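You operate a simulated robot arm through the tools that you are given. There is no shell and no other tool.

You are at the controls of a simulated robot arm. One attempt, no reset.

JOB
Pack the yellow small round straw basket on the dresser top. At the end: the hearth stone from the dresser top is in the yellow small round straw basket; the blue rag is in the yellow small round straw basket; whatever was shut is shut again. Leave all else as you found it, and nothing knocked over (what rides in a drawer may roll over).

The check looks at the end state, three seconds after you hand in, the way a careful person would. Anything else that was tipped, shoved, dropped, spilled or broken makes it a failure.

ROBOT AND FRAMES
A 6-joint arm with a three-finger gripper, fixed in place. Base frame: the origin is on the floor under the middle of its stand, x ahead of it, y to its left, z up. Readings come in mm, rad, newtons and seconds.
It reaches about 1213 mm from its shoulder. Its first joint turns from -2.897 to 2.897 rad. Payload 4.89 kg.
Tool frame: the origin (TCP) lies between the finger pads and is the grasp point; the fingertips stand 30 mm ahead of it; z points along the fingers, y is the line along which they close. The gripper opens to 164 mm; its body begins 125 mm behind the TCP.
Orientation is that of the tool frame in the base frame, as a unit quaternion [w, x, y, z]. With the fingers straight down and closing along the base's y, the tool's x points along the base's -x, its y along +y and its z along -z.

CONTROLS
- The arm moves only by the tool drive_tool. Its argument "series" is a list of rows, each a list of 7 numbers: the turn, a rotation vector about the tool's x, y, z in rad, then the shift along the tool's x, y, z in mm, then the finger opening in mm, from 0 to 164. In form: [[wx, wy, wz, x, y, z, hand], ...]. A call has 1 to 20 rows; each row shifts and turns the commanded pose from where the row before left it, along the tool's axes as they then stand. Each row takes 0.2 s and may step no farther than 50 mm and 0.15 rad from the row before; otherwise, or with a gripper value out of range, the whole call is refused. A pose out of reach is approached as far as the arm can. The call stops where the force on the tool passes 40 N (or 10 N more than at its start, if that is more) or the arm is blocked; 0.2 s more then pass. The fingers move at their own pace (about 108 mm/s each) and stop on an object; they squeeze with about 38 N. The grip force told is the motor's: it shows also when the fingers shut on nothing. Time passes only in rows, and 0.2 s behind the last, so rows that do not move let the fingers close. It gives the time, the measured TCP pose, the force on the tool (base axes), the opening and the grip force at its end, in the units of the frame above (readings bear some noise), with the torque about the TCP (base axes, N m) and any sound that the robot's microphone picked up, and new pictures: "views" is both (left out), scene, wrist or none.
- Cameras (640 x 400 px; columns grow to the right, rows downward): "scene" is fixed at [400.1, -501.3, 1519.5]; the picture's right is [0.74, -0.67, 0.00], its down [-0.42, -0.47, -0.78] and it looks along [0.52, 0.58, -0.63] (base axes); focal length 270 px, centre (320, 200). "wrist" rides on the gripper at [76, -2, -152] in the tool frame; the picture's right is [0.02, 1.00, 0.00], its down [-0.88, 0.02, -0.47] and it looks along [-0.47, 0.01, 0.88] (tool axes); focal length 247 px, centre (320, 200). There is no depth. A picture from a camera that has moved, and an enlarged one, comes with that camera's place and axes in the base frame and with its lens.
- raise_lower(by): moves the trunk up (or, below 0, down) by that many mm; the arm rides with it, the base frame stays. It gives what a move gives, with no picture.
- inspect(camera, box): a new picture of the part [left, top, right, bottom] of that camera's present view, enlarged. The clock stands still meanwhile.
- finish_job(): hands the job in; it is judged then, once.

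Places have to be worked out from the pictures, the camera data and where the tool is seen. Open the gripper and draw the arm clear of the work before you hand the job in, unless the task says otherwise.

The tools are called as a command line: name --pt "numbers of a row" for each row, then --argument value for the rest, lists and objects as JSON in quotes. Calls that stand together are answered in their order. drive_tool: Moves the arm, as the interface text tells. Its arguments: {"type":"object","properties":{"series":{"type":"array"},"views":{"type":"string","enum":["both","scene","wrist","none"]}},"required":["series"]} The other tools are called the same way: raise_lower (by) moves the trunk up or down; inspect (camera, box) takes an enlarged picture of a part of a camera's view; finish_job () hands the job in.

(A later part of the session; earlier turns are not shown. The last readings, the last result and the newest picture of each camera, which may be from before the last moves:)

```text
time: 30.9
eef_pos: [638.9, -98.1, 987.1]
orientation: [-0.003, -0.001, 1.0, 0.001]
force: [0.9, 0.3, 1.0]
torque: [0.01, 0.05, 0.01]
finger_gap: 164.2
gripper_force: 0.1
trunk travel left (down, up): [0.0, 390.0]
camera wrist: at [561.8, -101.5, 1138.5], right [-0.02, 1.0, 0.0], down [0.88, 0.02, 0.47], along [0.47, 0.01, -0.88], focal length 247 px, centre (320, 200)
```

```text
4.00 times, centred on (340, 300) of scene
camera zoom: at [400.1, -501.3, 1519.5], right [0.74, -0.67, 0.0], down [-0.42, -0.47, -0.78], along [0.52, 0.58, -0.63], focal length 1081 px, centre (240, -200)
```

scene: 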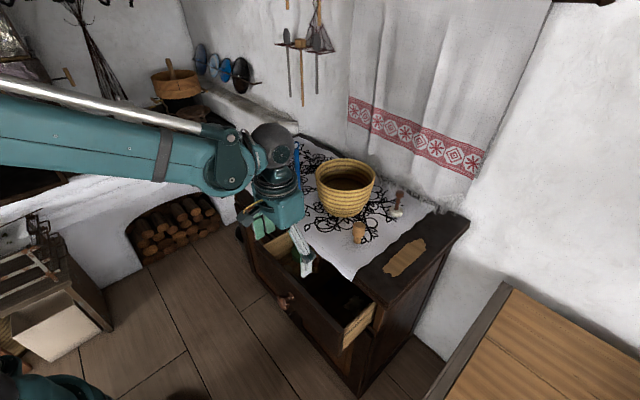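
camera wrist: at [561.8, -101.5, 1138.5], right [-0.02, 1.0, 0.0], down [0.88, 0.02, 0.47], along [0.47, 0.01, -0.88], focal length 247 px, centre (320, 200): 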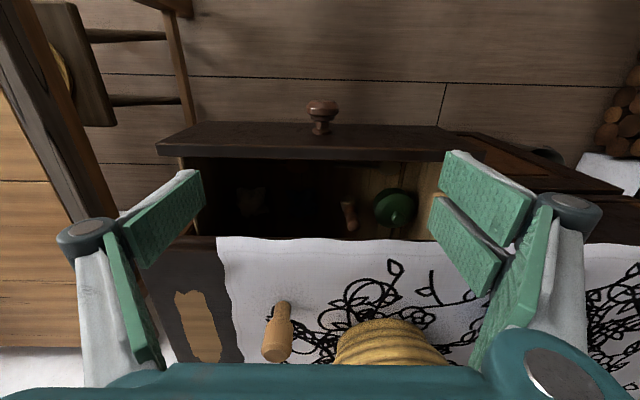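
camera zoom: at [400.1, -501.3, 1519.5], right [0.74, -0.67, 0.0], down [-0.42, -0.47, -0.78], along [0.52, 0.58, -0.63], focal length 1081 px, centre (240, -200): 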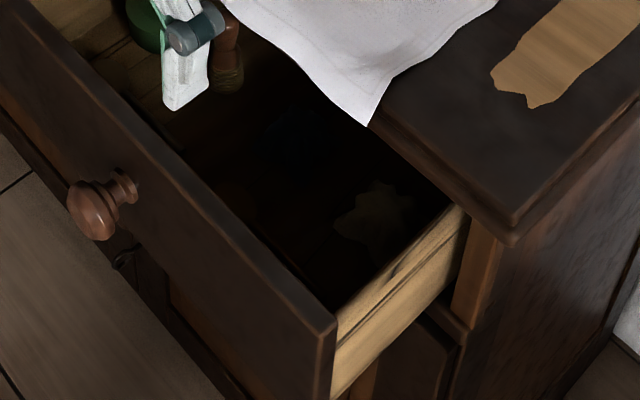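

Inside: a light crumpled cloth at left, and a dark bluish crumpled item near (794,-132,719), plus a brush, green jar and two long-handled tools at the front. I'll hook the panel's inner face with the closed fingers to pull the drawer out further.

drive_tool --pt "0 0 0 -20 0 0 100" --pt "0 0 0 -20 0 0 50" --pt "0 0 0 -21 0 0 10" --pt "0 0 0 0 0 0 10" --pt "0 0 0 0 0 45 10" --pt "0 0 0 0 0 45 10" --pt "0 0 0 0 0 25 10"

```text
time: 32.5
eef_pos: [696.4, -93.7, 870.4]
orientation: [-0.003, 0.0, 1.0, 0.001]
force: [-0.1, 0.3, 0.6]
torque: [0.0, -0.14, 0.0]
finger_gap: 10.3
gripper_force: 0.0
trunk travel left (down, up): [0.0, 390.0]
camera wrist: at [620.6, -97.5, 1021.8], right [-0.02, 1.0, 0.0], down [0.88, 0.02, 0.47], along [0.47, 0.01, -0.88], focal length 247 px, centre (320, 200)
```

scene: 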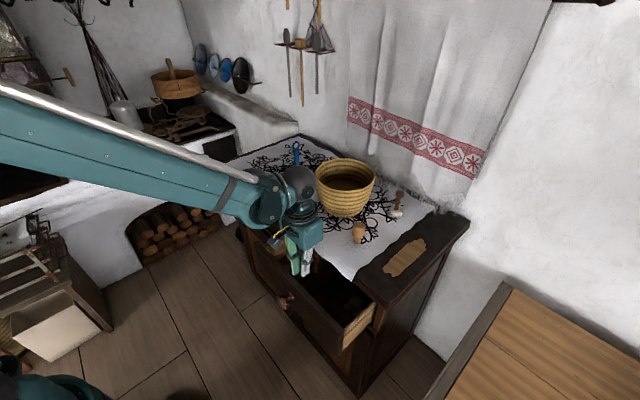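
wrist: 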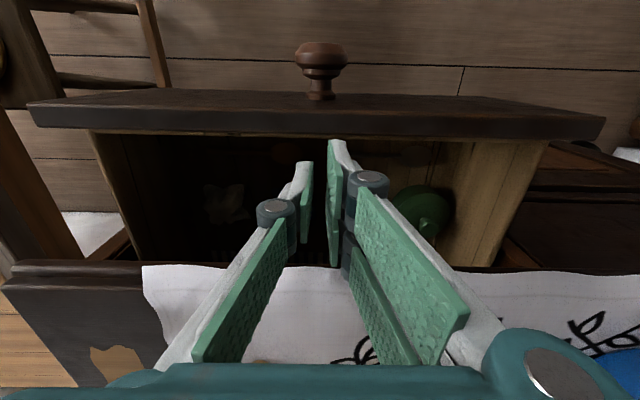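

Tips are at panel-top height; I shift 5 mm further back from the panel, lower 25 mm inside, and pull the drawer out slowly.

drive_tool --pt "0 0 0 -5 0 0 10" --pt "0 0 0 0 0 15 10" --pt "0 0 0 0 0 15 10" --views "wrist"

```text
time: 33.3
eef_pos: [701.8, -95.1, 840.2]
orientation: [-0.002, -0.001, 1.0, 0.0]
force: [-0.7, -0.4, 0.4]
torque: [0.01, -0.05, -0.03]
finger_gap: 10.3
gripper_force: 0.0
trunk travel left (down, up): [0.0, 390.0]
camera wrist: at [624.7, -98.2, 992.4], right [-0.02, 1.0, 0.0], down [0.88, 0.02, 0.47], along [0.47, 0.01, -0.88], focal length 247 px, centre (320, 200)
```

wrist: 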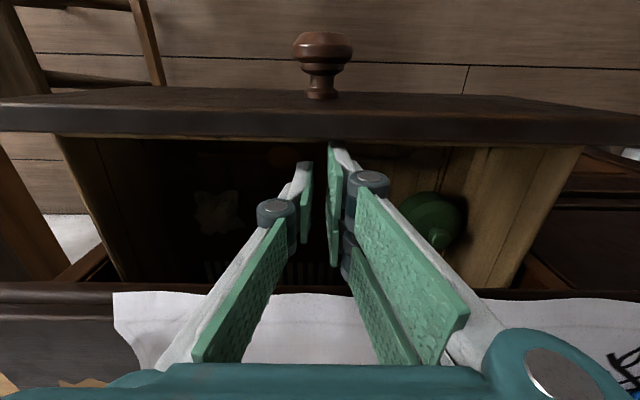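

Fingertips are hooked behind the panel with no contact; pulling the drawer out now.

drive_tool --pt "0 0 0 6 0 0 10" --pt "0 0 0 6 0 0 10" --pt "0 0 0 8 0 0 10" --pt "0 0 0 8 0 0 10" --pt "0 0 0 8 0 0 10" --pt "0 0 0 8 0 0 10" --pt "0 0 0 8 0 0 10" --pt "0 0 0 8 0 0 10" --pt "0 0 0 8 0 0 10" --pt "0 0 0 8 0 0 10" --pt "0 0 0 8 0 0 10" --pt "0 0 0 8 0 0 10"

```text
time: 35.9
eef_pos: [609.6, -95.2, 838.8]
orientation: [-0.003, -0.001, 1.0, 0.002]
force: [-0.8, 2.3, 5.7]
torque: [0.13, 0.14, -0.03]
finger_gap: 10.6
gripper_force: 0.9
trunk travel left (down, up): [0.0, 390.0]
camera wrist: at [533.4, -98.7, 991.2], right [-0.02, 1.0, 0.0], down [0.88, 0.02, 0.47], along [0.47, 0.01, -0.88], focal length 247 px, centre (320, 200)
```

scene: 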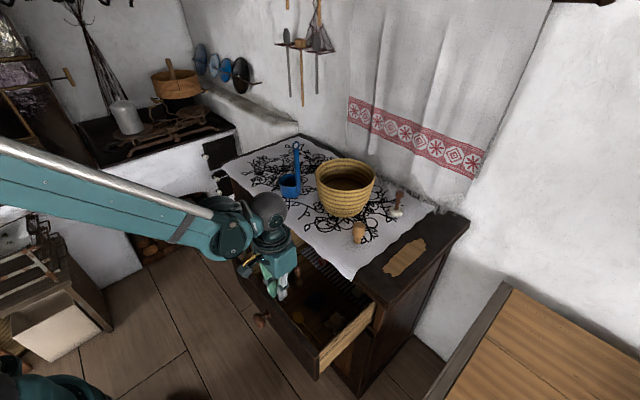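
wrist: 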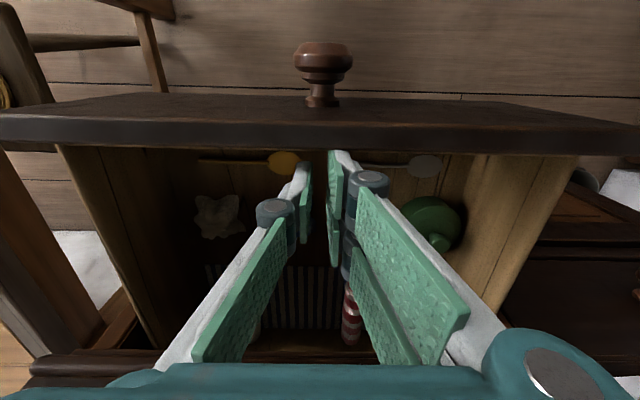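

The drawer is now out by roughly 225 mm. I'll release contact, rise, and look inside.

drive_tool --pt "0 0 0 -4 0 0 10" --pt "0 0 0 0 0 -40 10" --pt "0 0 0 0 0 -45 60" --pt "0 0 0 0 0 -45 164" --pt "0 0 0 10 0 -45 164"

```text
time: 37.1
eef_pos: [605.7, -95.4, 1014.6]
orientation: [-0.003, -0.001, 1.0, 0.001]
force: [1.9, 0.3, -0.9]
torque: [0.01, 0.23, 0.02]
finger_gap: 163.6
gripper_force: 0.0
trunk travel left (down, up): [0.0, 390.0]
camera wrist: at [530.3, -98.8, 1166.6], right [-0.02, 1.0, 0.0], down [0.88, 0.02, 0.47], along [0.47, 0.01, -0.88], focal length 247 px, centre (320, 200)
```

scene: 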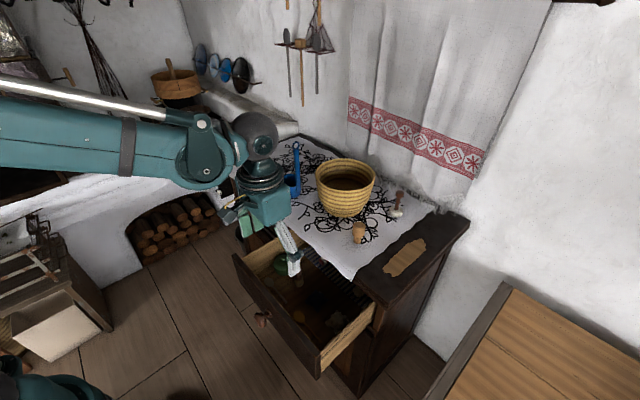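
wrist: 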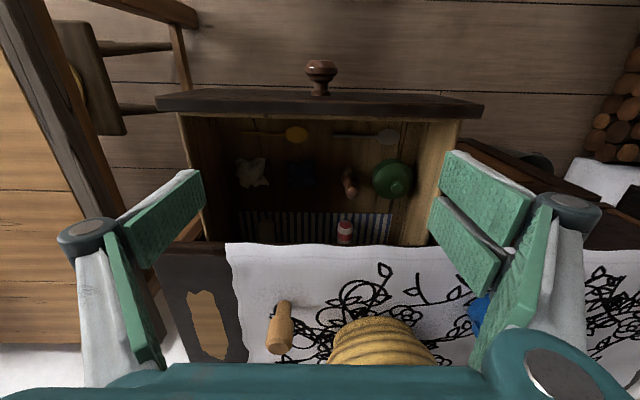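

inspect --camera "wrist" --box '[180, 100, 460, 260]'

inspect --camera "scene" --box '[230, 230, 400, 380]'

```text
2.29 times, centred on (320, 180) of wrist
camera zoom: at [530.3, -98.8, 1166.6], right [-0.02, 1.0, 0.0], down [0.88, 0.02, 0.47], along [0.47, 0.01, -0.88], focal length 564 px, centre (320, 246)
```

zoom: 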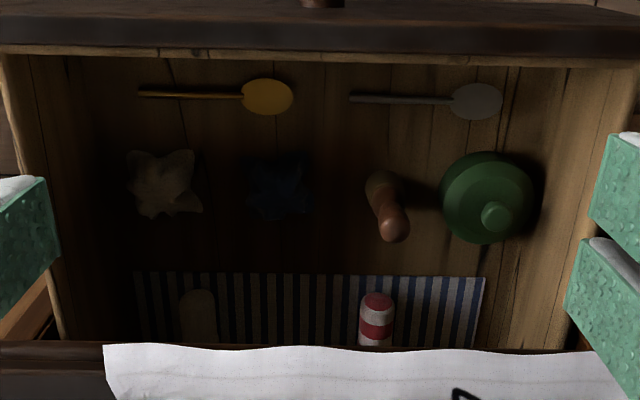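

```text
2.67 times, centred on (315, 305) of scene
camera zoom: at [400.1, -501.3, 1519.5], right [0.74, -0.67, 0.0], down [-0.42, -0.47, -0.78], along [0.52, 0.58, -0.63], focal length 721 px, centre (333, -80)
```

zoom: 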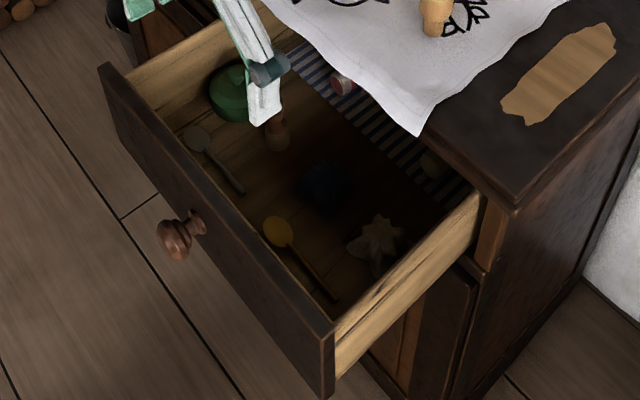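

The blue rag is clearly seen at about (714,-131,714), ~57 mm wide, distinct from the whitish cloth beside it. To get the gripper clear of the tabletop edge, I'll hook the panel again and pull a further ~45 mm.

drive_tool --pt "0 0 0 -7 0 0 100" --pt "0 0 0 -7 0 0 50" --pt "0 0 0 0 0 0 10" --pt "0 0 0 0 0 45 10" --pt "0 0 0 0 0 45 10" --pt "0 0 0 0 0 45 10" --pt "0 0 0 0 0 37 10" --views "wrist"

```text
time: 38.7
eef_pos: [616.7, -96.6, 840.9]
orientation: [-0.003, -0.001, 1.0, 0.0]
force: [-1.1, 0.8, 1.4]
torque: [0.01, -0.28, -0.01]
finger_gap: 10.0
gripper_force: 0.1
trunk travel left (down, up): [0.0, 390.0]
camera wrist: at [540.3, -99.3, 993.7], right [-0.02, 1.0, 0.0], down [0.88, 0.02, 0.47], along [0.47, 0.01, -0.88], focal length 247 px, centre (320, 200)
```

wrist: 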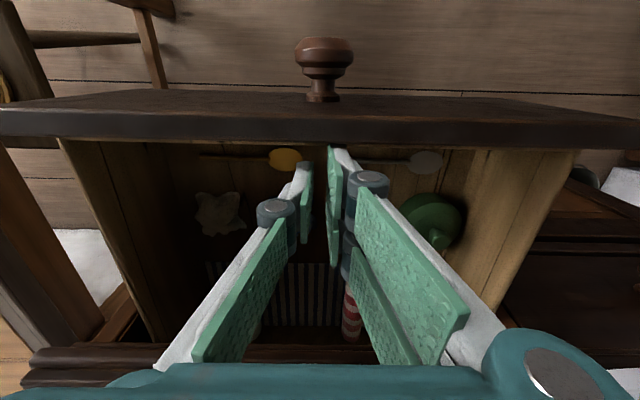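

Hooked inside again; pulling about 45 mm more.

drive_tool --pt "0 0 0 6 0 0 10" --pt "0 0 0 6 0 0 10" --pt "0 0 0 6 0 0 10" --pt "0 0 0 6 0 0 10" --pt "0 0 0 6 0 0 10" --pt "0 0 0 6 0 0 10" --pt "0 0 0 6 0 0 10" --pt "0 0 0 6 0 0 10" --views "wrist"

```text
time: 40.5
eef_pos: [569.1, -95.6, 841.0]
orientation: [-0.002, -0.001, 1.0, 0.001]
force: [-0.2, 0.8, -0.9]
torque: [0.0, 0.02, 0.01]
finger_gap: 10.0
gripper_force: 0.1
trunk travel left (down, up): [0.0, 390.0]
camera wrist: at [492.8, -98.2, 993.0], right [-0.02, 1.0, 0.0], down [0.88, 0.02, 0.47], along [0.47, 0.01, -0.88], focal length 247 px, centre (320, 200)
```

wrist: 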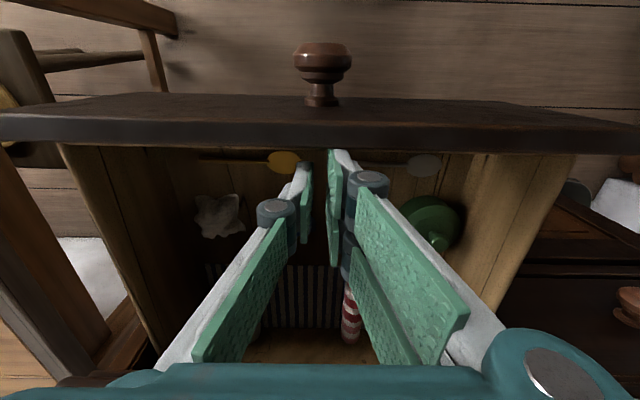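

Drawer is out ~267 mm. Releasing contact, rising and looking.

drive_tool --pt "0 0 0 -5 0 0 10" --pt "0 0 0 0 0 -40 10" --pt "0 0 0 -10 0 -45 60" --pt "0 0 0 -10 0 -45 100" --pt "0 0 0 -10 -10 -20 100"

inspect --camera "wrist" --box '[180, 80, 460, 260]'

inspect --camera "scene" --box '[230, 230, 400, 390]'

```text
time: 41.7
eef_pos: [604.8, -102.8, 991.2]
orientation: [-0.003, -0.002, 1.0, 0.002]
force: [0.6, -0.7, -0.8]
torque: [0.02, 0.04, 0.02]
finger_gap: 100.0
gripper_force: 0.1
trunk travel left (down, up): [0.0, 390.0]
camera wrist: at [528.4, -106.1, 1143.9], right [-0.02, 1.0, 0.0], down [0.88, 0.02, 0.47], along [0.47, 0.01, -0.88], focal length 247 px, centre (320, 200)
```

scene: 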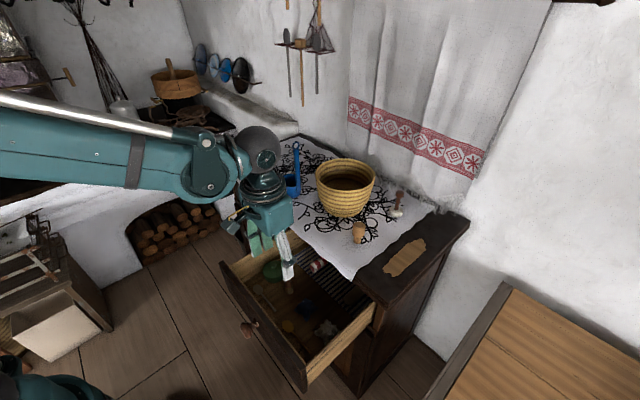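
wrist: 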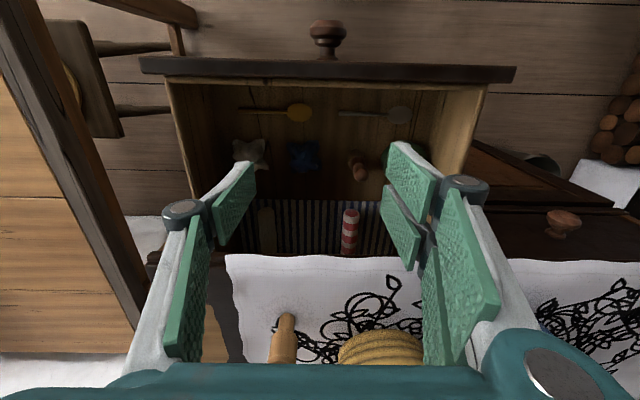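

```text
2.22 times, centred on (320, 170) of wrist
camera zoom: at [528.4, -106.1, 1143.9], right [-0.02, 1.0, 0.0], down [0.88, 0.02, 0.47], along [0.47, 0.01, -0.88], focal length 549 px, centre (320, 267)
```

zoom: 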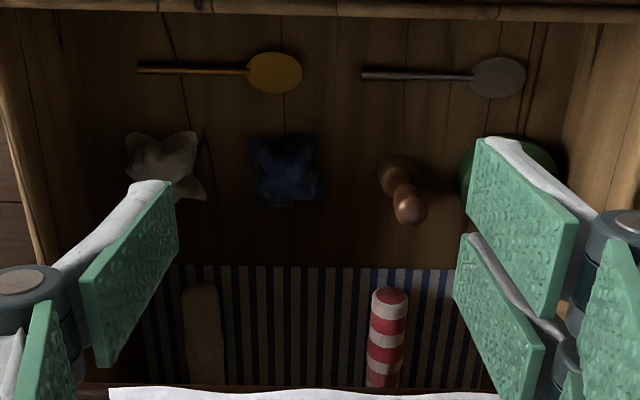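

```text
2.50 times, centred on (315, 310) of scene
camera zoom: at [400.1, -501.3, 1519.5], right [0.74, -0.67, 0.0], down [-0.42, -0.47, -0.78], along [0.52, 0.58, -0.63], focal length 676 px, centre (332, -75)
```

zoom: 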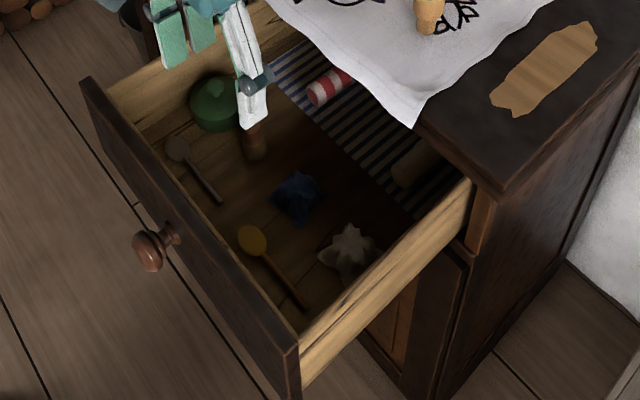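

The blue rag sits at about (673,-132,703), ~62 mm across. Before going in, I'll check the gripper body's size against the table edge.

inspect --camera "scene" --box '[200, 110, 340, 300]'

```text
2.11 times, centred on (270, 205) of scene
camera zoom: at [400.1, -501.3, 1519.5], right [0.74, -0.67, 0.0], down [-0.42, -0.47, -0.78], along [0.52, 0.58, -0.63], focal length 569 px, centre (425, 190)
```

zoom: 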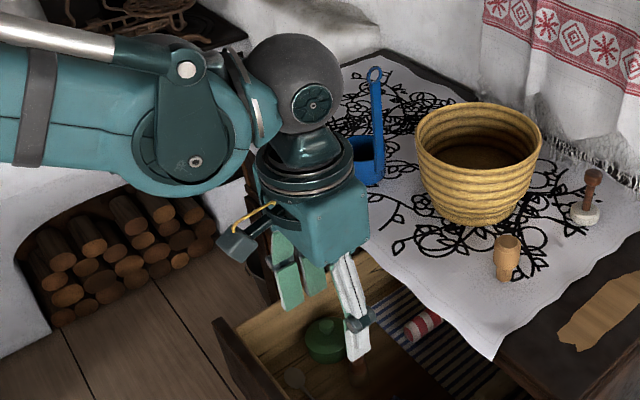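

The body is compact (~±45 mm), so a straight-down grasp clears the table edge. Moving over the rag and descending to just above it with an 84 mm opening.

drive_tool --pt "0 0 0 -33.6 -14.6 0 84" --pt "0 0 0 -33.6 -14.6 0 84" --pt "0 0 0 0 0 45 84" --pt "0 0 0 0 0 45 84" --pt "0 0 0 0 0 45 84" --pt "0 0 0 0 0 45 84" --pt "0 0 0 0 0 35 84"

inspect --camera "wrist" --box '[160, 80, 480, 280]'

```text
time: 43.3
eef_pos: [669.9, -131.3, 777.1]
orientation: [-0.003, -0.001, 1.0, 0.001]
force: [-1.1, 0.2, 0.5]
torque: [-0.05, -0.22, 0.0]
finger_gap: 83.7
gripper_force: 0.0
trunk travel left (down, up): [0.0, 390.0]
camera wrist: at [594.1, -135.2, 929.2], right [-0.02, 1.0, 0.0], down [0.88, 0.02, 0.47], along [0.47, 0.01, -0.88], focal length 247 px, centre (320, 200)
```

scene: 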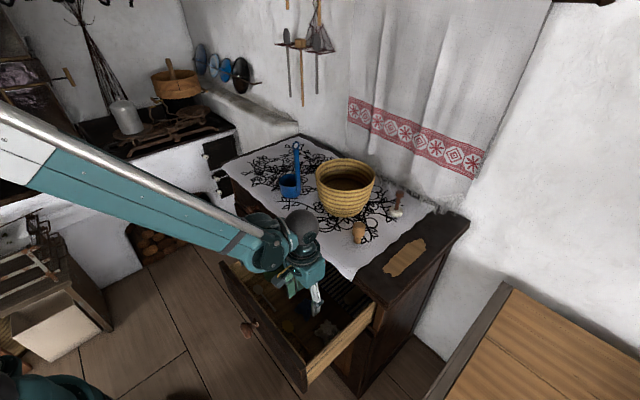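
wrist: 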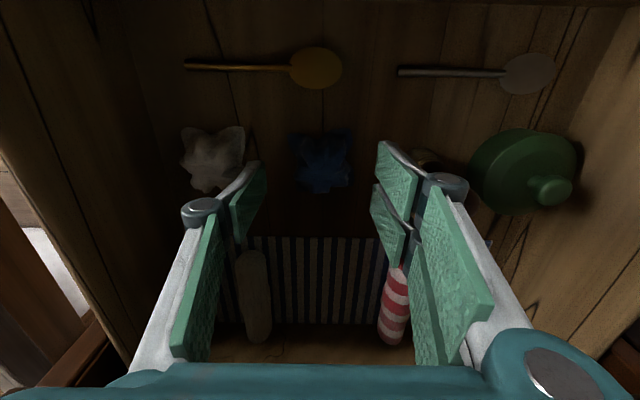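

```text
2.00 times, centred on (320, 180) of wrist
camera zoom: at [594.1, -135.2, 929.2], right [-0.02, 1.0, 0.0], down [0.88, 0.02, 0.47], along [0.47, 0.01, -0.88], focal length 494 px, centre (320, 240)
```

zoom: 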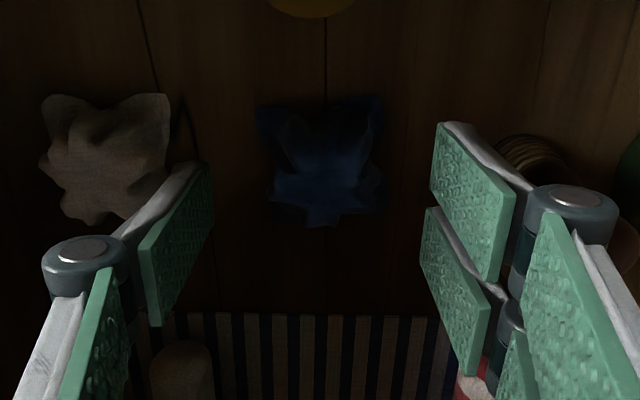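

The rag is centred between the fingers. Descending the last bit in small steps.

drive_tool --pt "0 0 0 -1 -1 15 84" --pt "0 0 0 0 0 15 84" --pt "0 0 0 0 0 6 84" --pt "0 0 0 0 0 4 84" --pt "0 0 0 0 0 0 84" --views "wrist"

```text
time: 44.5
eef_pos: [671.9, -133.8, 736.0]
orientation: [-0.002, -0.001, 1.0, 0.001]
force: [0.0, 0.2, -0.1]
torque: [0.0, 0.01, 0.04]
finger_gap: 84.0
gripper_force: 0.1
trunk travel left (down, up): [0.0, 390.0]
camera wrist: at [596.3, -137.1, 889.3], right [-0.02, 1.0, 0.0], down [0.88, 0.02, 0.47], along [0.47, 0.01, -0.88], focal length 247 px, centre (320, 200)
```

wrist: 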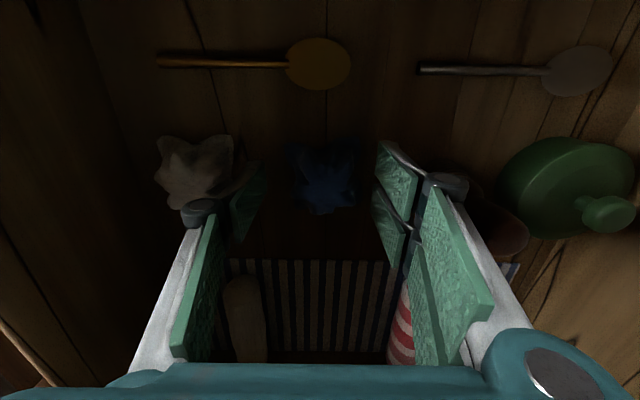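

No contact yet; a few more millimetres down, then close on the rag.

drive_tool --pt "0 0 0 0 0 2 84" --pt "0 0 0 0 0 2 84" --pt "0 0 0 0 0 1.5 84" --pt "0 0 0 0 0 0 84" --views "none"

```text
time: 45.5
eef_pos: [671.5, -134.9, 731.1]
orientation: [-0.002, -0.001, 1.0, 0.001]
force: [-0.8, -0.8, 0.7]
torque: [0.03, 0.02, 0.05]
finger_gap: 83.8
gripper_force: 0.0
trunk travel left (down, up): [0.0, 390.0]
```

Still free of contact at tip height ≈701. Closing on the rag.

drive_tool --pt "0 0 0 0 0.8 0 60" --pt "0 0 0 0 0 0 40" --pt "0 0 0 0 0 0 20" --pt "0 0 0 0 0 0 10" --pt "0 0 0 0 0 0 10" --views "wrist"

inspect --camera "wrist" --box '[200, 100, 440, 250]'

```text
time: 46.7
eef_pos: [672.6, -132.5, 730.0]
orientation: [-0.003, -0.002, 1.0, 0.001]
force: [0.4, -0.6, 0.2]
torque: [-0.02, -0.02, -0.01]
finger_gap: 48.8
gripper_force: 38.6
trunk travel left (down, up): [0.0, 390.0]
camera wrist: at [595.3, -136.5, 882.2], right [-0.02, 1.0, 0.0], down [0.88, 0.02, 0.47], along [0.47, 0.01, -0.88], focal length 247 px, centre (320, 200)
```

wrist: 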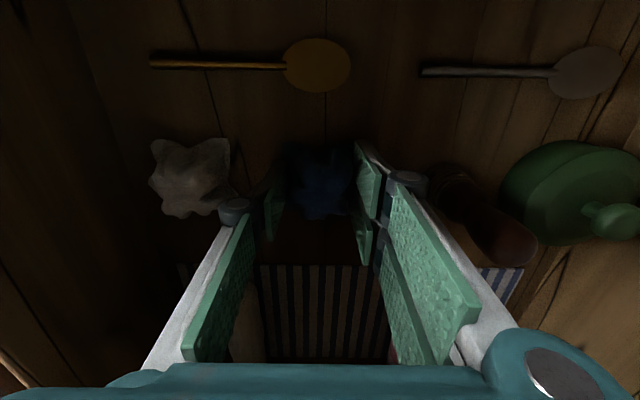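

```text
2.67 times, centred on (320, 175) of wrist
camera zoom: at [595.3, -136.5, 882.2], right [-0.02, 1.0, 0.0], down [0.88, 0.02, 0.47], along [0.47, 0.01, -0.88], focal length 659 px, centre (320, 267)
```

zoom: 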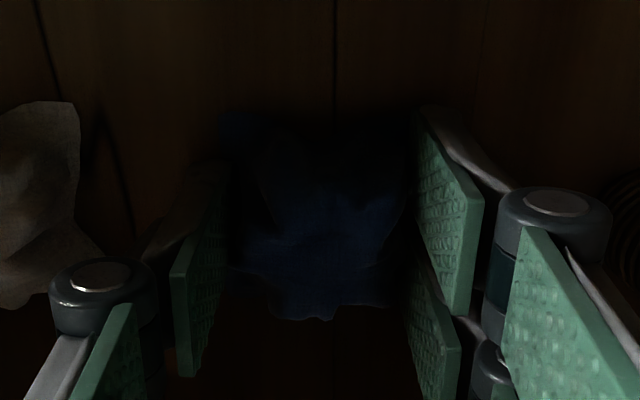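

The rag is gripped (gap 49 mm, 39 N). Lifting it straight up.

drive_tool --pt "0 0 0 0 0 -10 10" --pt "0 0 0 0 0 -20 10" --pt "0 0 0 0 0 -35 10" --pt "0 0 0 0 0 -40 10" --pt "0 0 0 0 0 -40 10" --pt "0 0 0 0 0 -40 10" --pt "0 0 0 0 0 -40 10" --pt "0 0 0 0 0 -40 10" --pt "0 0 0 0 0 -40 10" --pt "0 0 0 0 0 -40 10" --pt "0 0 0 0 0 -30 10"

inspect --camera "wrist" --box '[200, 100, 440, 250]'

inspect --camera "scene" --box '[220, 80, 480, 340]'

```text
time: 49.1
eef_pos: [674.1, -135.9, 1106.2]
orientation: [-0.003, -0.001, 1.0, 0.001]
force: [1.0, 0.3, -0.6]
torque: [0.02, 0.15, 0.0]
finger_gap: 48.9
gripper_force: 37.8
trunk travel left (down, up): [0.0, 390.0]
camera wrist: at [597.3, -138.8, 1257.9], right [-0.02, 1.0, 0.0], down [0.88, 0.02, 0.47], along [0.47, 0.01, -0.88], focal length 247 px, centre (320, 200)
```

scene: 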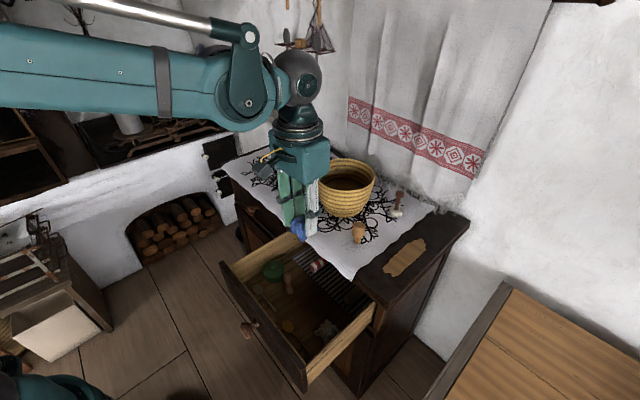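
wrist: 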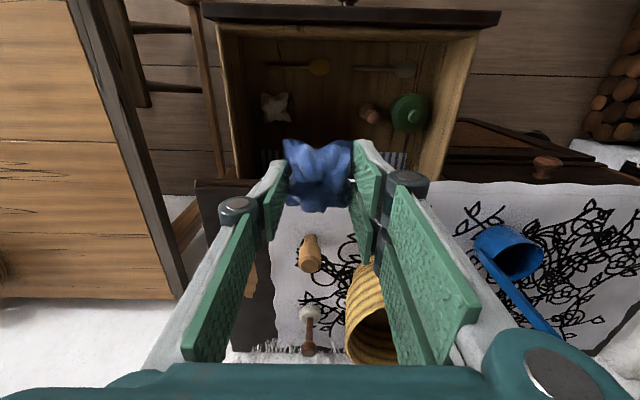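

```text
2.67 times, centred on (320, 175) of wrist
camera zoom: at [597.3, -138.8, 1257.9], right [-0.02, 1.0, 0.0], down [0.88, 0.02, 0.47], along [0.47, 0.01, -0.88], focal length 659 px, centre (320, 267)
```

zoom: 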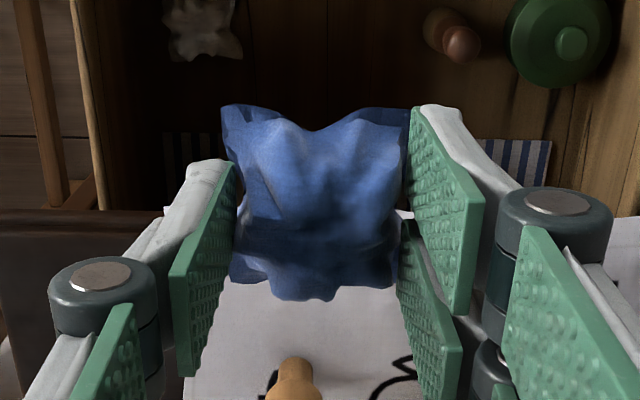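

```text
1.54 times, centred on (350, 210) of scene
camera zoom: at [400.1, -501.3, 1519.5], right [0.74, -0.67, 0.0], down [-0.42, -0.47, -0.78], along [0.52, 0.58, -0.63], focal length 416 px, centre (274, 185)
```

zoom: 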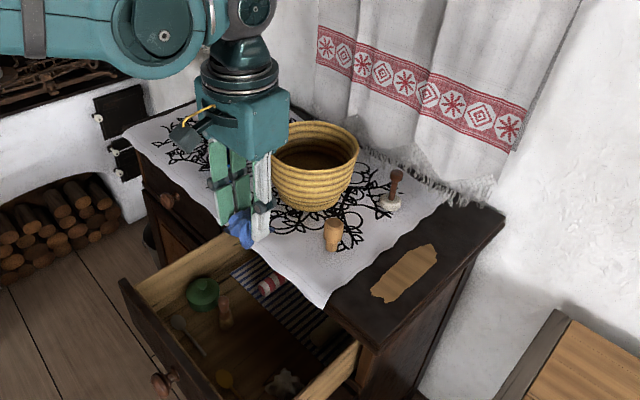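

The blue rag is securely held. I'll move high toward the basket and look at its interior before placing.

drive_tool --pt "0 0 0 -36 28 -12 10" --pt "0 0 0 -36 28 -12 10" --pt "0 0 0 -36 28 -12 10" --pt "0 0 0 -36 28 -12 10" --pt "0 0 0 -36 28 -12 10"

inspect --camera "wrist" --box '[180, 100, 480, 350]'

inspect --camera "scene" --box '[270, 130, 430, 250]'

```text
time: 50.3
eef_pos: [852.5, 8.0, 1161.9]
orientation: [-0.002, -0.001, 1.0, 0.001]
force: [-2.0, -0.9, 1.4]
torque: [0.18, -0.26, -0.01]
finger_gap: 49.0
gripper_force: 37.7
trunk travel left (down, up): [0.0, 390.0]
camera wrist: at [775.9, 4.2, 1314.4], right [-0.02, 1.0, 0.0], down [0.88, 0.02, 0.47], along [0.47, 0.01, -0.88], focal length 247 px, centre (320, 200)
```

scene: 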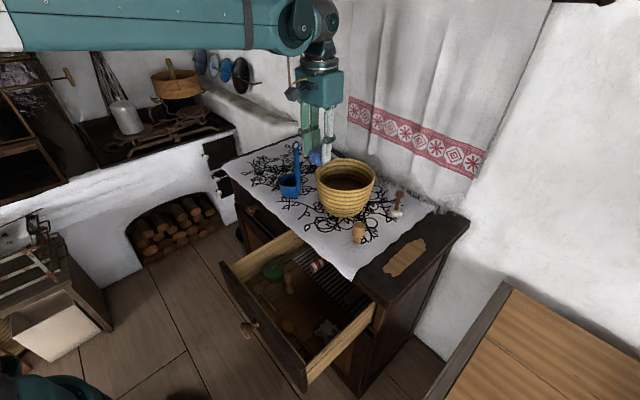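
wrist: 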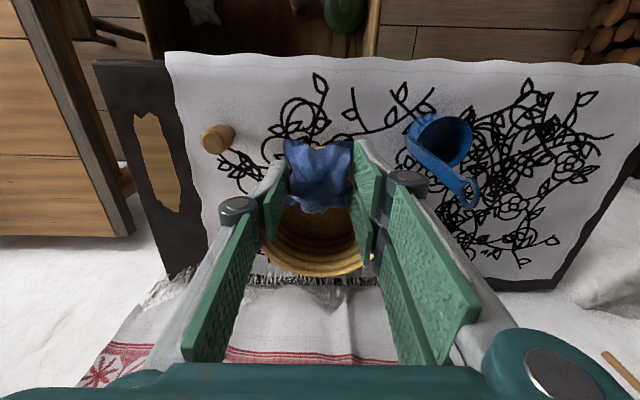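

```text
1.60 times, centred on (330, 225) of wrist
camera zoom: at [775.9, 4.2, 1314.4], right [-0.02, 1.0, 0.0], down [0.88, 0.02, 0.47], along [0.47, 0.01, -0.88], focal length 395 px, centre (304, 160)
```

zoom: 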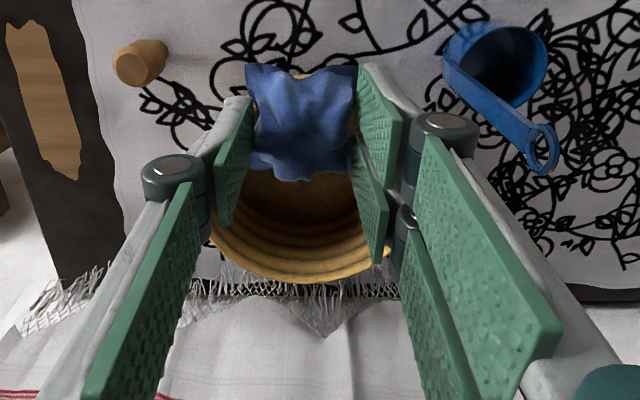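

```text
3.33 times, centred on (350, 190) of scene
camera zoom: at [400.1, -501.3, 1519.5], right [0.74, -0.67, 0.0], down [-0.42, -0.47, -0.78], along [0.52, 0.58, -0.63], focal length 901 px, centre (220, 233)
```

zoom: 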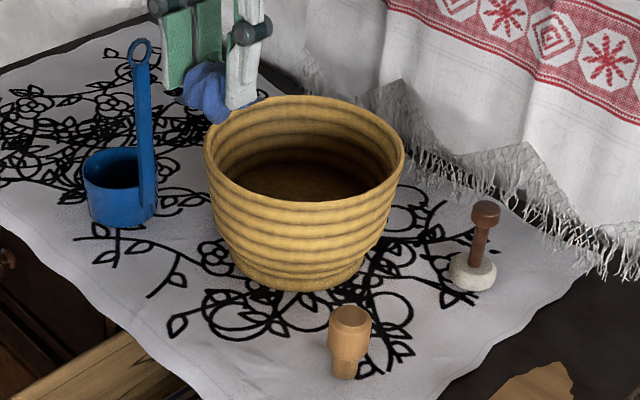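

Rag is held well. I estimate the basket centre at about (968,8), rim z≈1015. I'll move above it, slightly to the far side (x≈986), and check alignment in the scene view.

drive_tool --pt "0 0 0 -44 0 0 10" --pt "0 0 0 -44 0 0 10" --pt "0 0 0 -44 0 0 10" --pt "0 0 0 0 0 40 10" --pt "0 0 0 0 0 40 10"

inspect --camera "scene" --box '[270, 80, 430, 240]'

inspect --camera "wrist" --box '[180, 80, 480, 280]'

```text
time: 51.5
eef_pos: [986.9, 7.3, 1085.7]
orientation: [-0.003, -0.001, 1.0, 0.001]
force: [-0.7, 0.6, -0.4]
torque: [0.02, -0.08, -0.01]
finger_gap: 49.1
gripper_force: 38.3
trunk travel left (down, up): [0.0, 390.0]
camera wrist: at [910.6, 4.5, 1238.3], right [-0.02, 1.0, 0.0], down [0.88, 0.02, 0.47], along [0.47, 0.01, -0.88], focal length 247 px, centre (320, 200)
```

scene: 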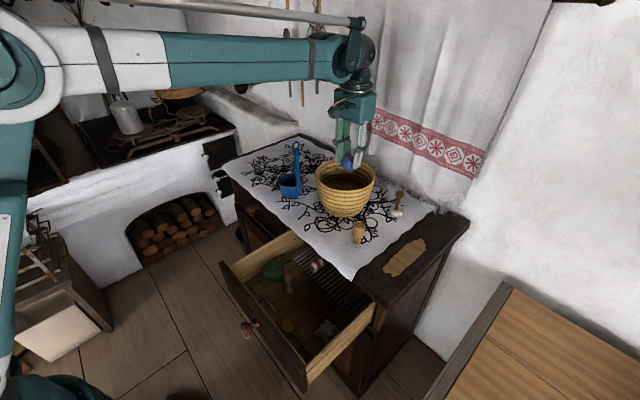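
wrist: 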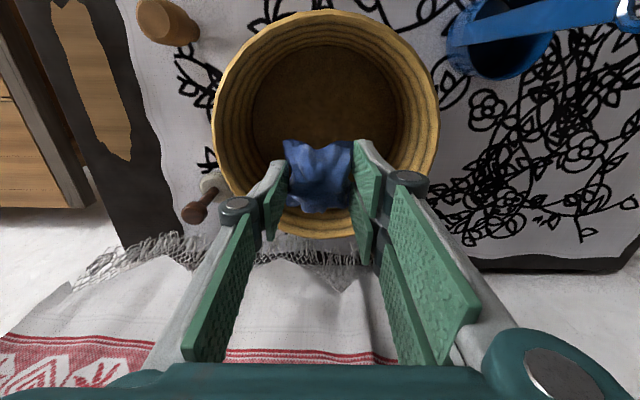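

```text
2.50 times, centred on (350, 160) of scene
camera zoom: at [400.1, -501.3, 1519.5], right [0.74, -0.67, 0.0], down [-0.42, -0.47, -0.78], along [0.52, 0.58, -0.63], focal length 676 px, centre (245, 300)
```

zoom: 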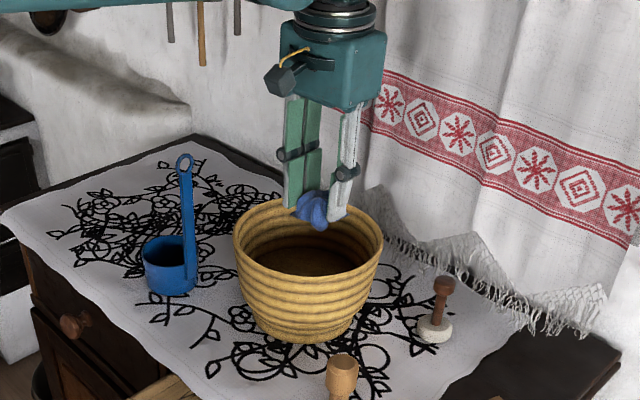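

```text
2.00 times, centred on (330, 180) of wrist
camera zoom: at [910.6, 4.5, 1238.3], right [-0.02, 1.0, 0.0], down [0.88, 0.02, 0.47], along [0.47, 0.01, -0.88], focal length 494 px, centre (300, 240)
```

zoom: 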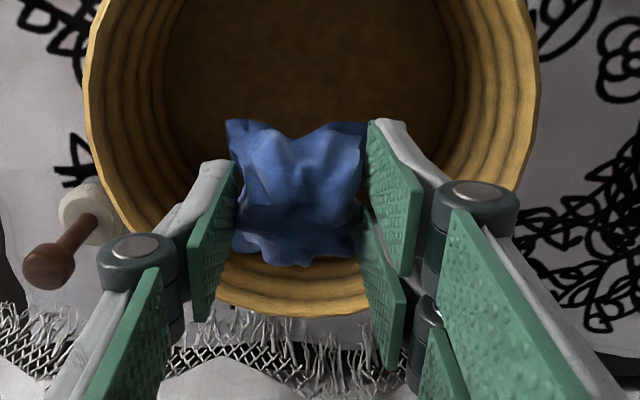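

From above: basket centre ≈ (975,10), rim z≈1018, radius ≈100; the floor may be fairly high (≈935–955). I'll shift to x≈1000 and descend carefully, watching for contact.

drive_tool --pt "0 0 0 -13 3 20 10" --pt "0 0 0 0 0 25 10" --pt "0 0 0 0 0 25 10" --pt "0 0 0 0 0 10 10" --pt "0 0 0 0 0 0 10"

inspect --camera "wrist" --box '[180, 40, 480, 280]'

inspect --camera "scene" --box '[290, 110, 410, 230]'

```text
time: 52.7
eef_pos: [999.6, 11.2, 1006.4]
orientation: [-0.002, -0.001, 1.0, 0.001]
force: [-0.9, -0.6, -0.4]
torque: [-0.04, -0.03, -0.01]
finger_gap: 48.6
gripper_force: 38.4
trunk travel left (down, up): [0.0, 390.0]
camera wrist: at [922.9, 7.0, 1158.4], right [-0.02, 1.0, 0.0], down [0.88, 0.02, 0.47], along [0.47, 0.01, -0.88], focal length 247 px, centre (320, 200)
```

scene: 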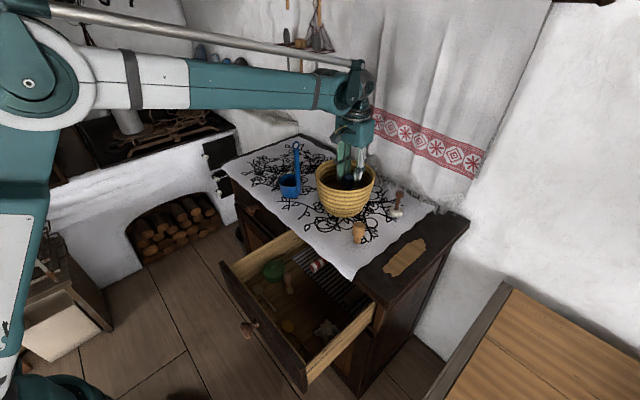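
wrist: 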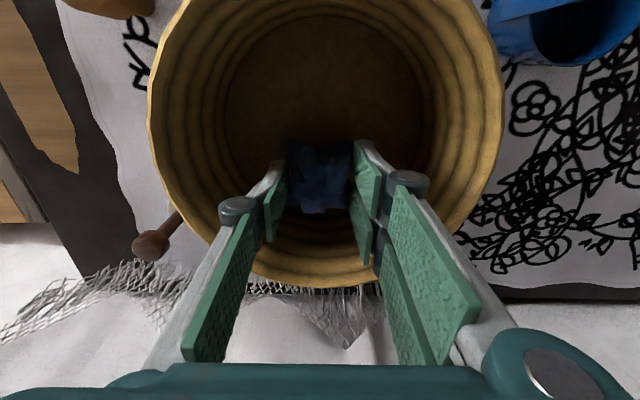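

```text
1.67 times, centred on (330, 160) of wrist
camera zoom: at [922.9, 7.0, 1158.4], right [-0.02, 1.0, 0.0], down [0.88, 0.02, 0.47], along [0.47, 0.01, -0.88], focal length 412 px, centre (303, 267)
```

zoom: 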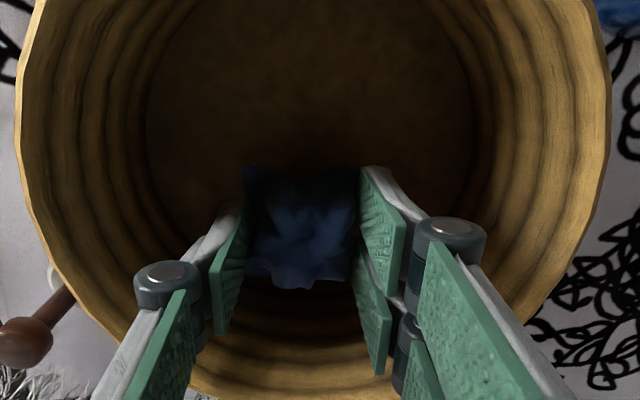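

```text
3.33 times, centred on (350, 170) of scene
camera zoom: at [400.1, -501.3, 1519.5], right [0.74, -0.67, 0.0], down [-0.42, -0.47, -0.78], along [0.52, 0.58, -0.63], focal length 901 px, centre (220, 300)
```

zoom: 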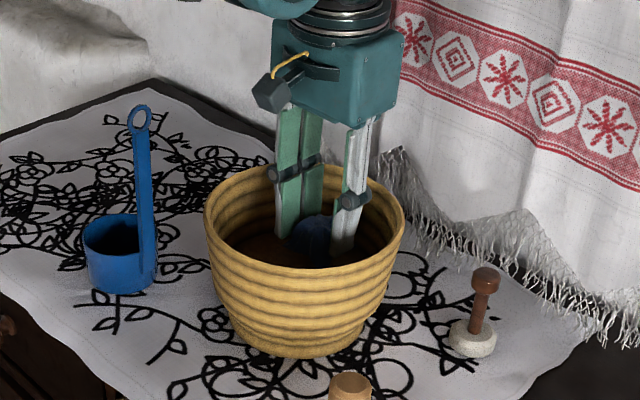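

No contact at tip height 976. Continuing down in small steps to find the floor.

drive_tool --pt "0 0 0 0 0 6 10" --pt "0 0 0 0 0 6 10" --pt "0 0 0 0 0 6 10" --pt "0 0 0 0 0 6 10" --pt "0 0 0 0 0 4 10" --pt "0 0 0 0 0 0 10" --views "wrist"

```text
time: 53.9
eef_pos: [998.5, 9.6, 979.6]
orientation: [-0.003, -0.001, 1.0, 0.001]
force: [-1.0, -1.5, 21.2]
torque: [0.22, 0.24, 0.03]
finger_gap: 49.0
gripper_force: 38.4
trunk travel left (down, up): [0.0, 390.0]
stopped in row 6: the force on the tool passed its limit at 42 N (the readings are from after the stop); the commanded pose is now the measured one
camera wrist: at [921.9, 6.0, 1131.9], right [-0.02, 1.0, 0.0], down [0.88, 0.02, 0.47], along [0.47, 0.01, -0.88], focal length 247 px, centre (320, 200)
```

wrist: 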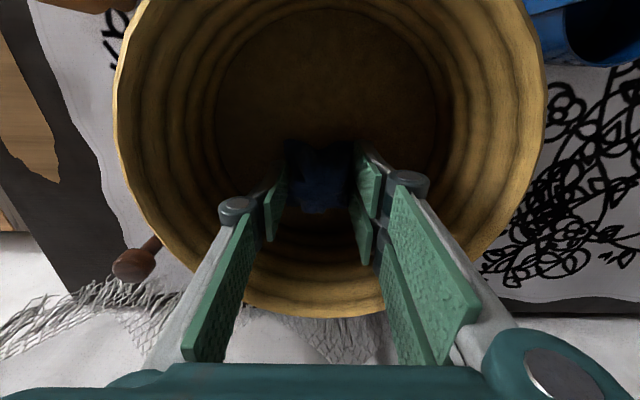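

Contact with the basket floor at tip height ≈949 (vertical force only), so the rag is resting on the floor. I ease up slightly and open the fingers.

drive_tool --pt "0 0 0 0 0 -2 10" --pt "0 0 0 0 0 0 55" --pt "0 0 0 0 0 0 66" --pt "0 0 0 0 0 0 66" --views "wrist"

inspect --camera "wrist" --box '[180, 60, 460, 280]'

```text
time: 54.9
eef_pos: [999.3, 9.3, 980.4]
orientation: [-0.001, -0.001, 1.0, 0.001]
force: [-0.3, 0.2, 0.2]
torque: [-0.01, 0.03, 0.01]
finger_gap: 65.8
gripper_force: 0.1
trunk travel left (down, up): [0.0, 390.0]
camera wrist: at [922.8, 6.4, 1131.9], right [-0.02, 1.0, 0.0], down [0.88, 0.02, 0.47], along [0.47, 0.01, -0.88], focal length 247 px, centre (320, 200)
```

wrist: 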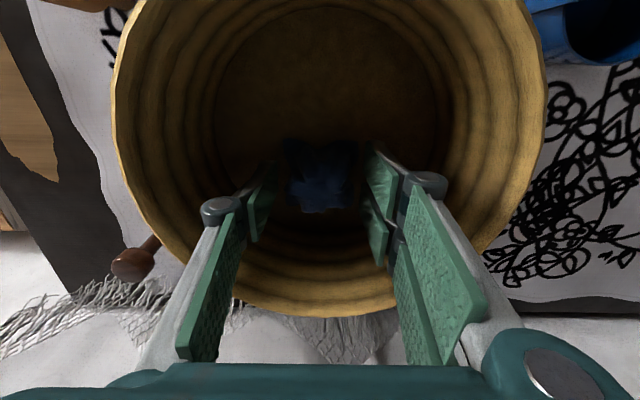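

```text
1.82 times, centred on (320, 170) of wrist
camera zoom: at [922.8, 6.4, 1131.9], right [-0.02, 1.0, 0.0], down [0.88, 0.02, 0.47], along [0.47, 0.01, -0.88], focal length 449 px, centre (320, 254)
```

zoom: 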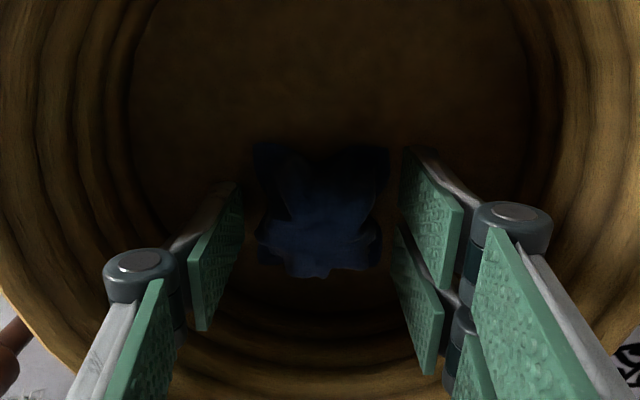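

The rag is released in the basket. Rising straight up.

drive_tool --pt "0 0 0 0 0 -20 66" --pt "0 0 0 0 0 -40 66" --pt "0 0 0 0 0 -40 66" --pt "0 0 0 0 0 -45 66"

inspect --camera "wrist" --box '[180, 0, 460, 260]'

inspect --camera "scene" --box '[290, 140, 430, 250]'

```text
time: 55.9
eef_pos: [999.8, 9.9, 1125.4]
orientation: [-0.002, -0.002, 1.0, 0.002]
force: [0.7, 0.5, -0.8]
torque: [0.01, 0.17, -0.02]
finger_gap: 66.2
gripper_force: 0.0
trunk travel left (down, up): [0.0, 390.0]
camera wrist: at [923.1, 6.7, 1277.5], right [-0.02, 1.0, 0.0], down [0.88, 0.02, 0.47], along [0.47, 0.01, -0.88], focal length 247 px, centre (320, 200)
```

scene: 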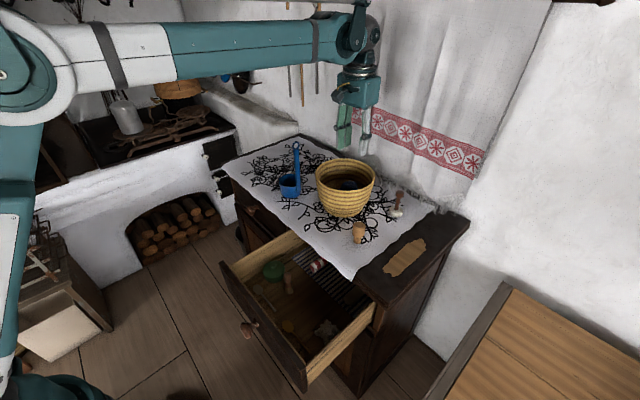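
wrist: 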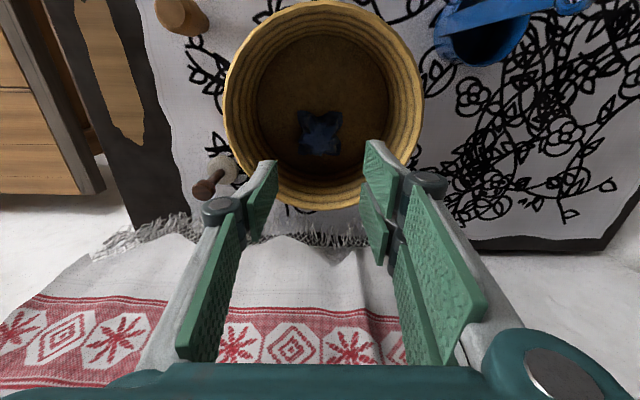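

```text
1.54 times, centred on (320, 130) of wrist
camera zoom: at [923.1, 6.7, 1277.5], right [-0.02, 1.0, 0.0], down [0.88, 0.02, 0.47], along [0.47, 0.01, -0.88], focal length 380 px, centre (320, 308)
```

zoom: 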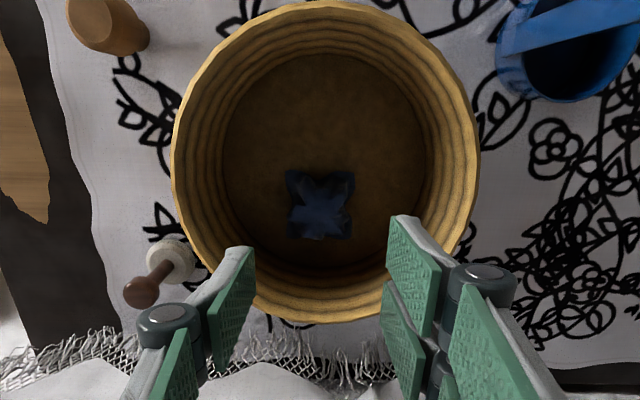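

```text
3.64 times, centred on (360, 195) of scene
camera zoom: at [400.1, -501.3, 1519.5], right [0.74, -0.67, 0.0], down [-0.42, -0.47, -0.78], along [0.52, 0.58, -0.63], focal length 983 px, centre (174, 218)
```

zoom: 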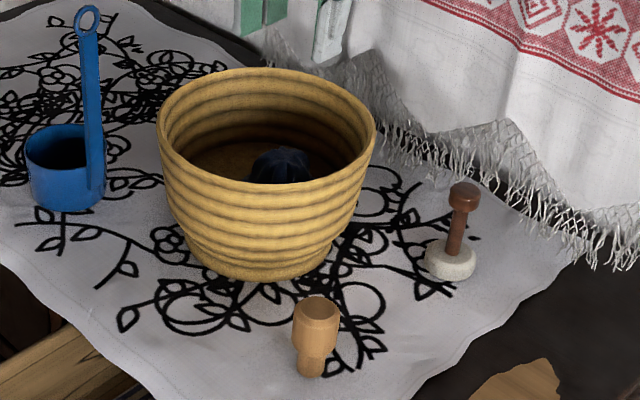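

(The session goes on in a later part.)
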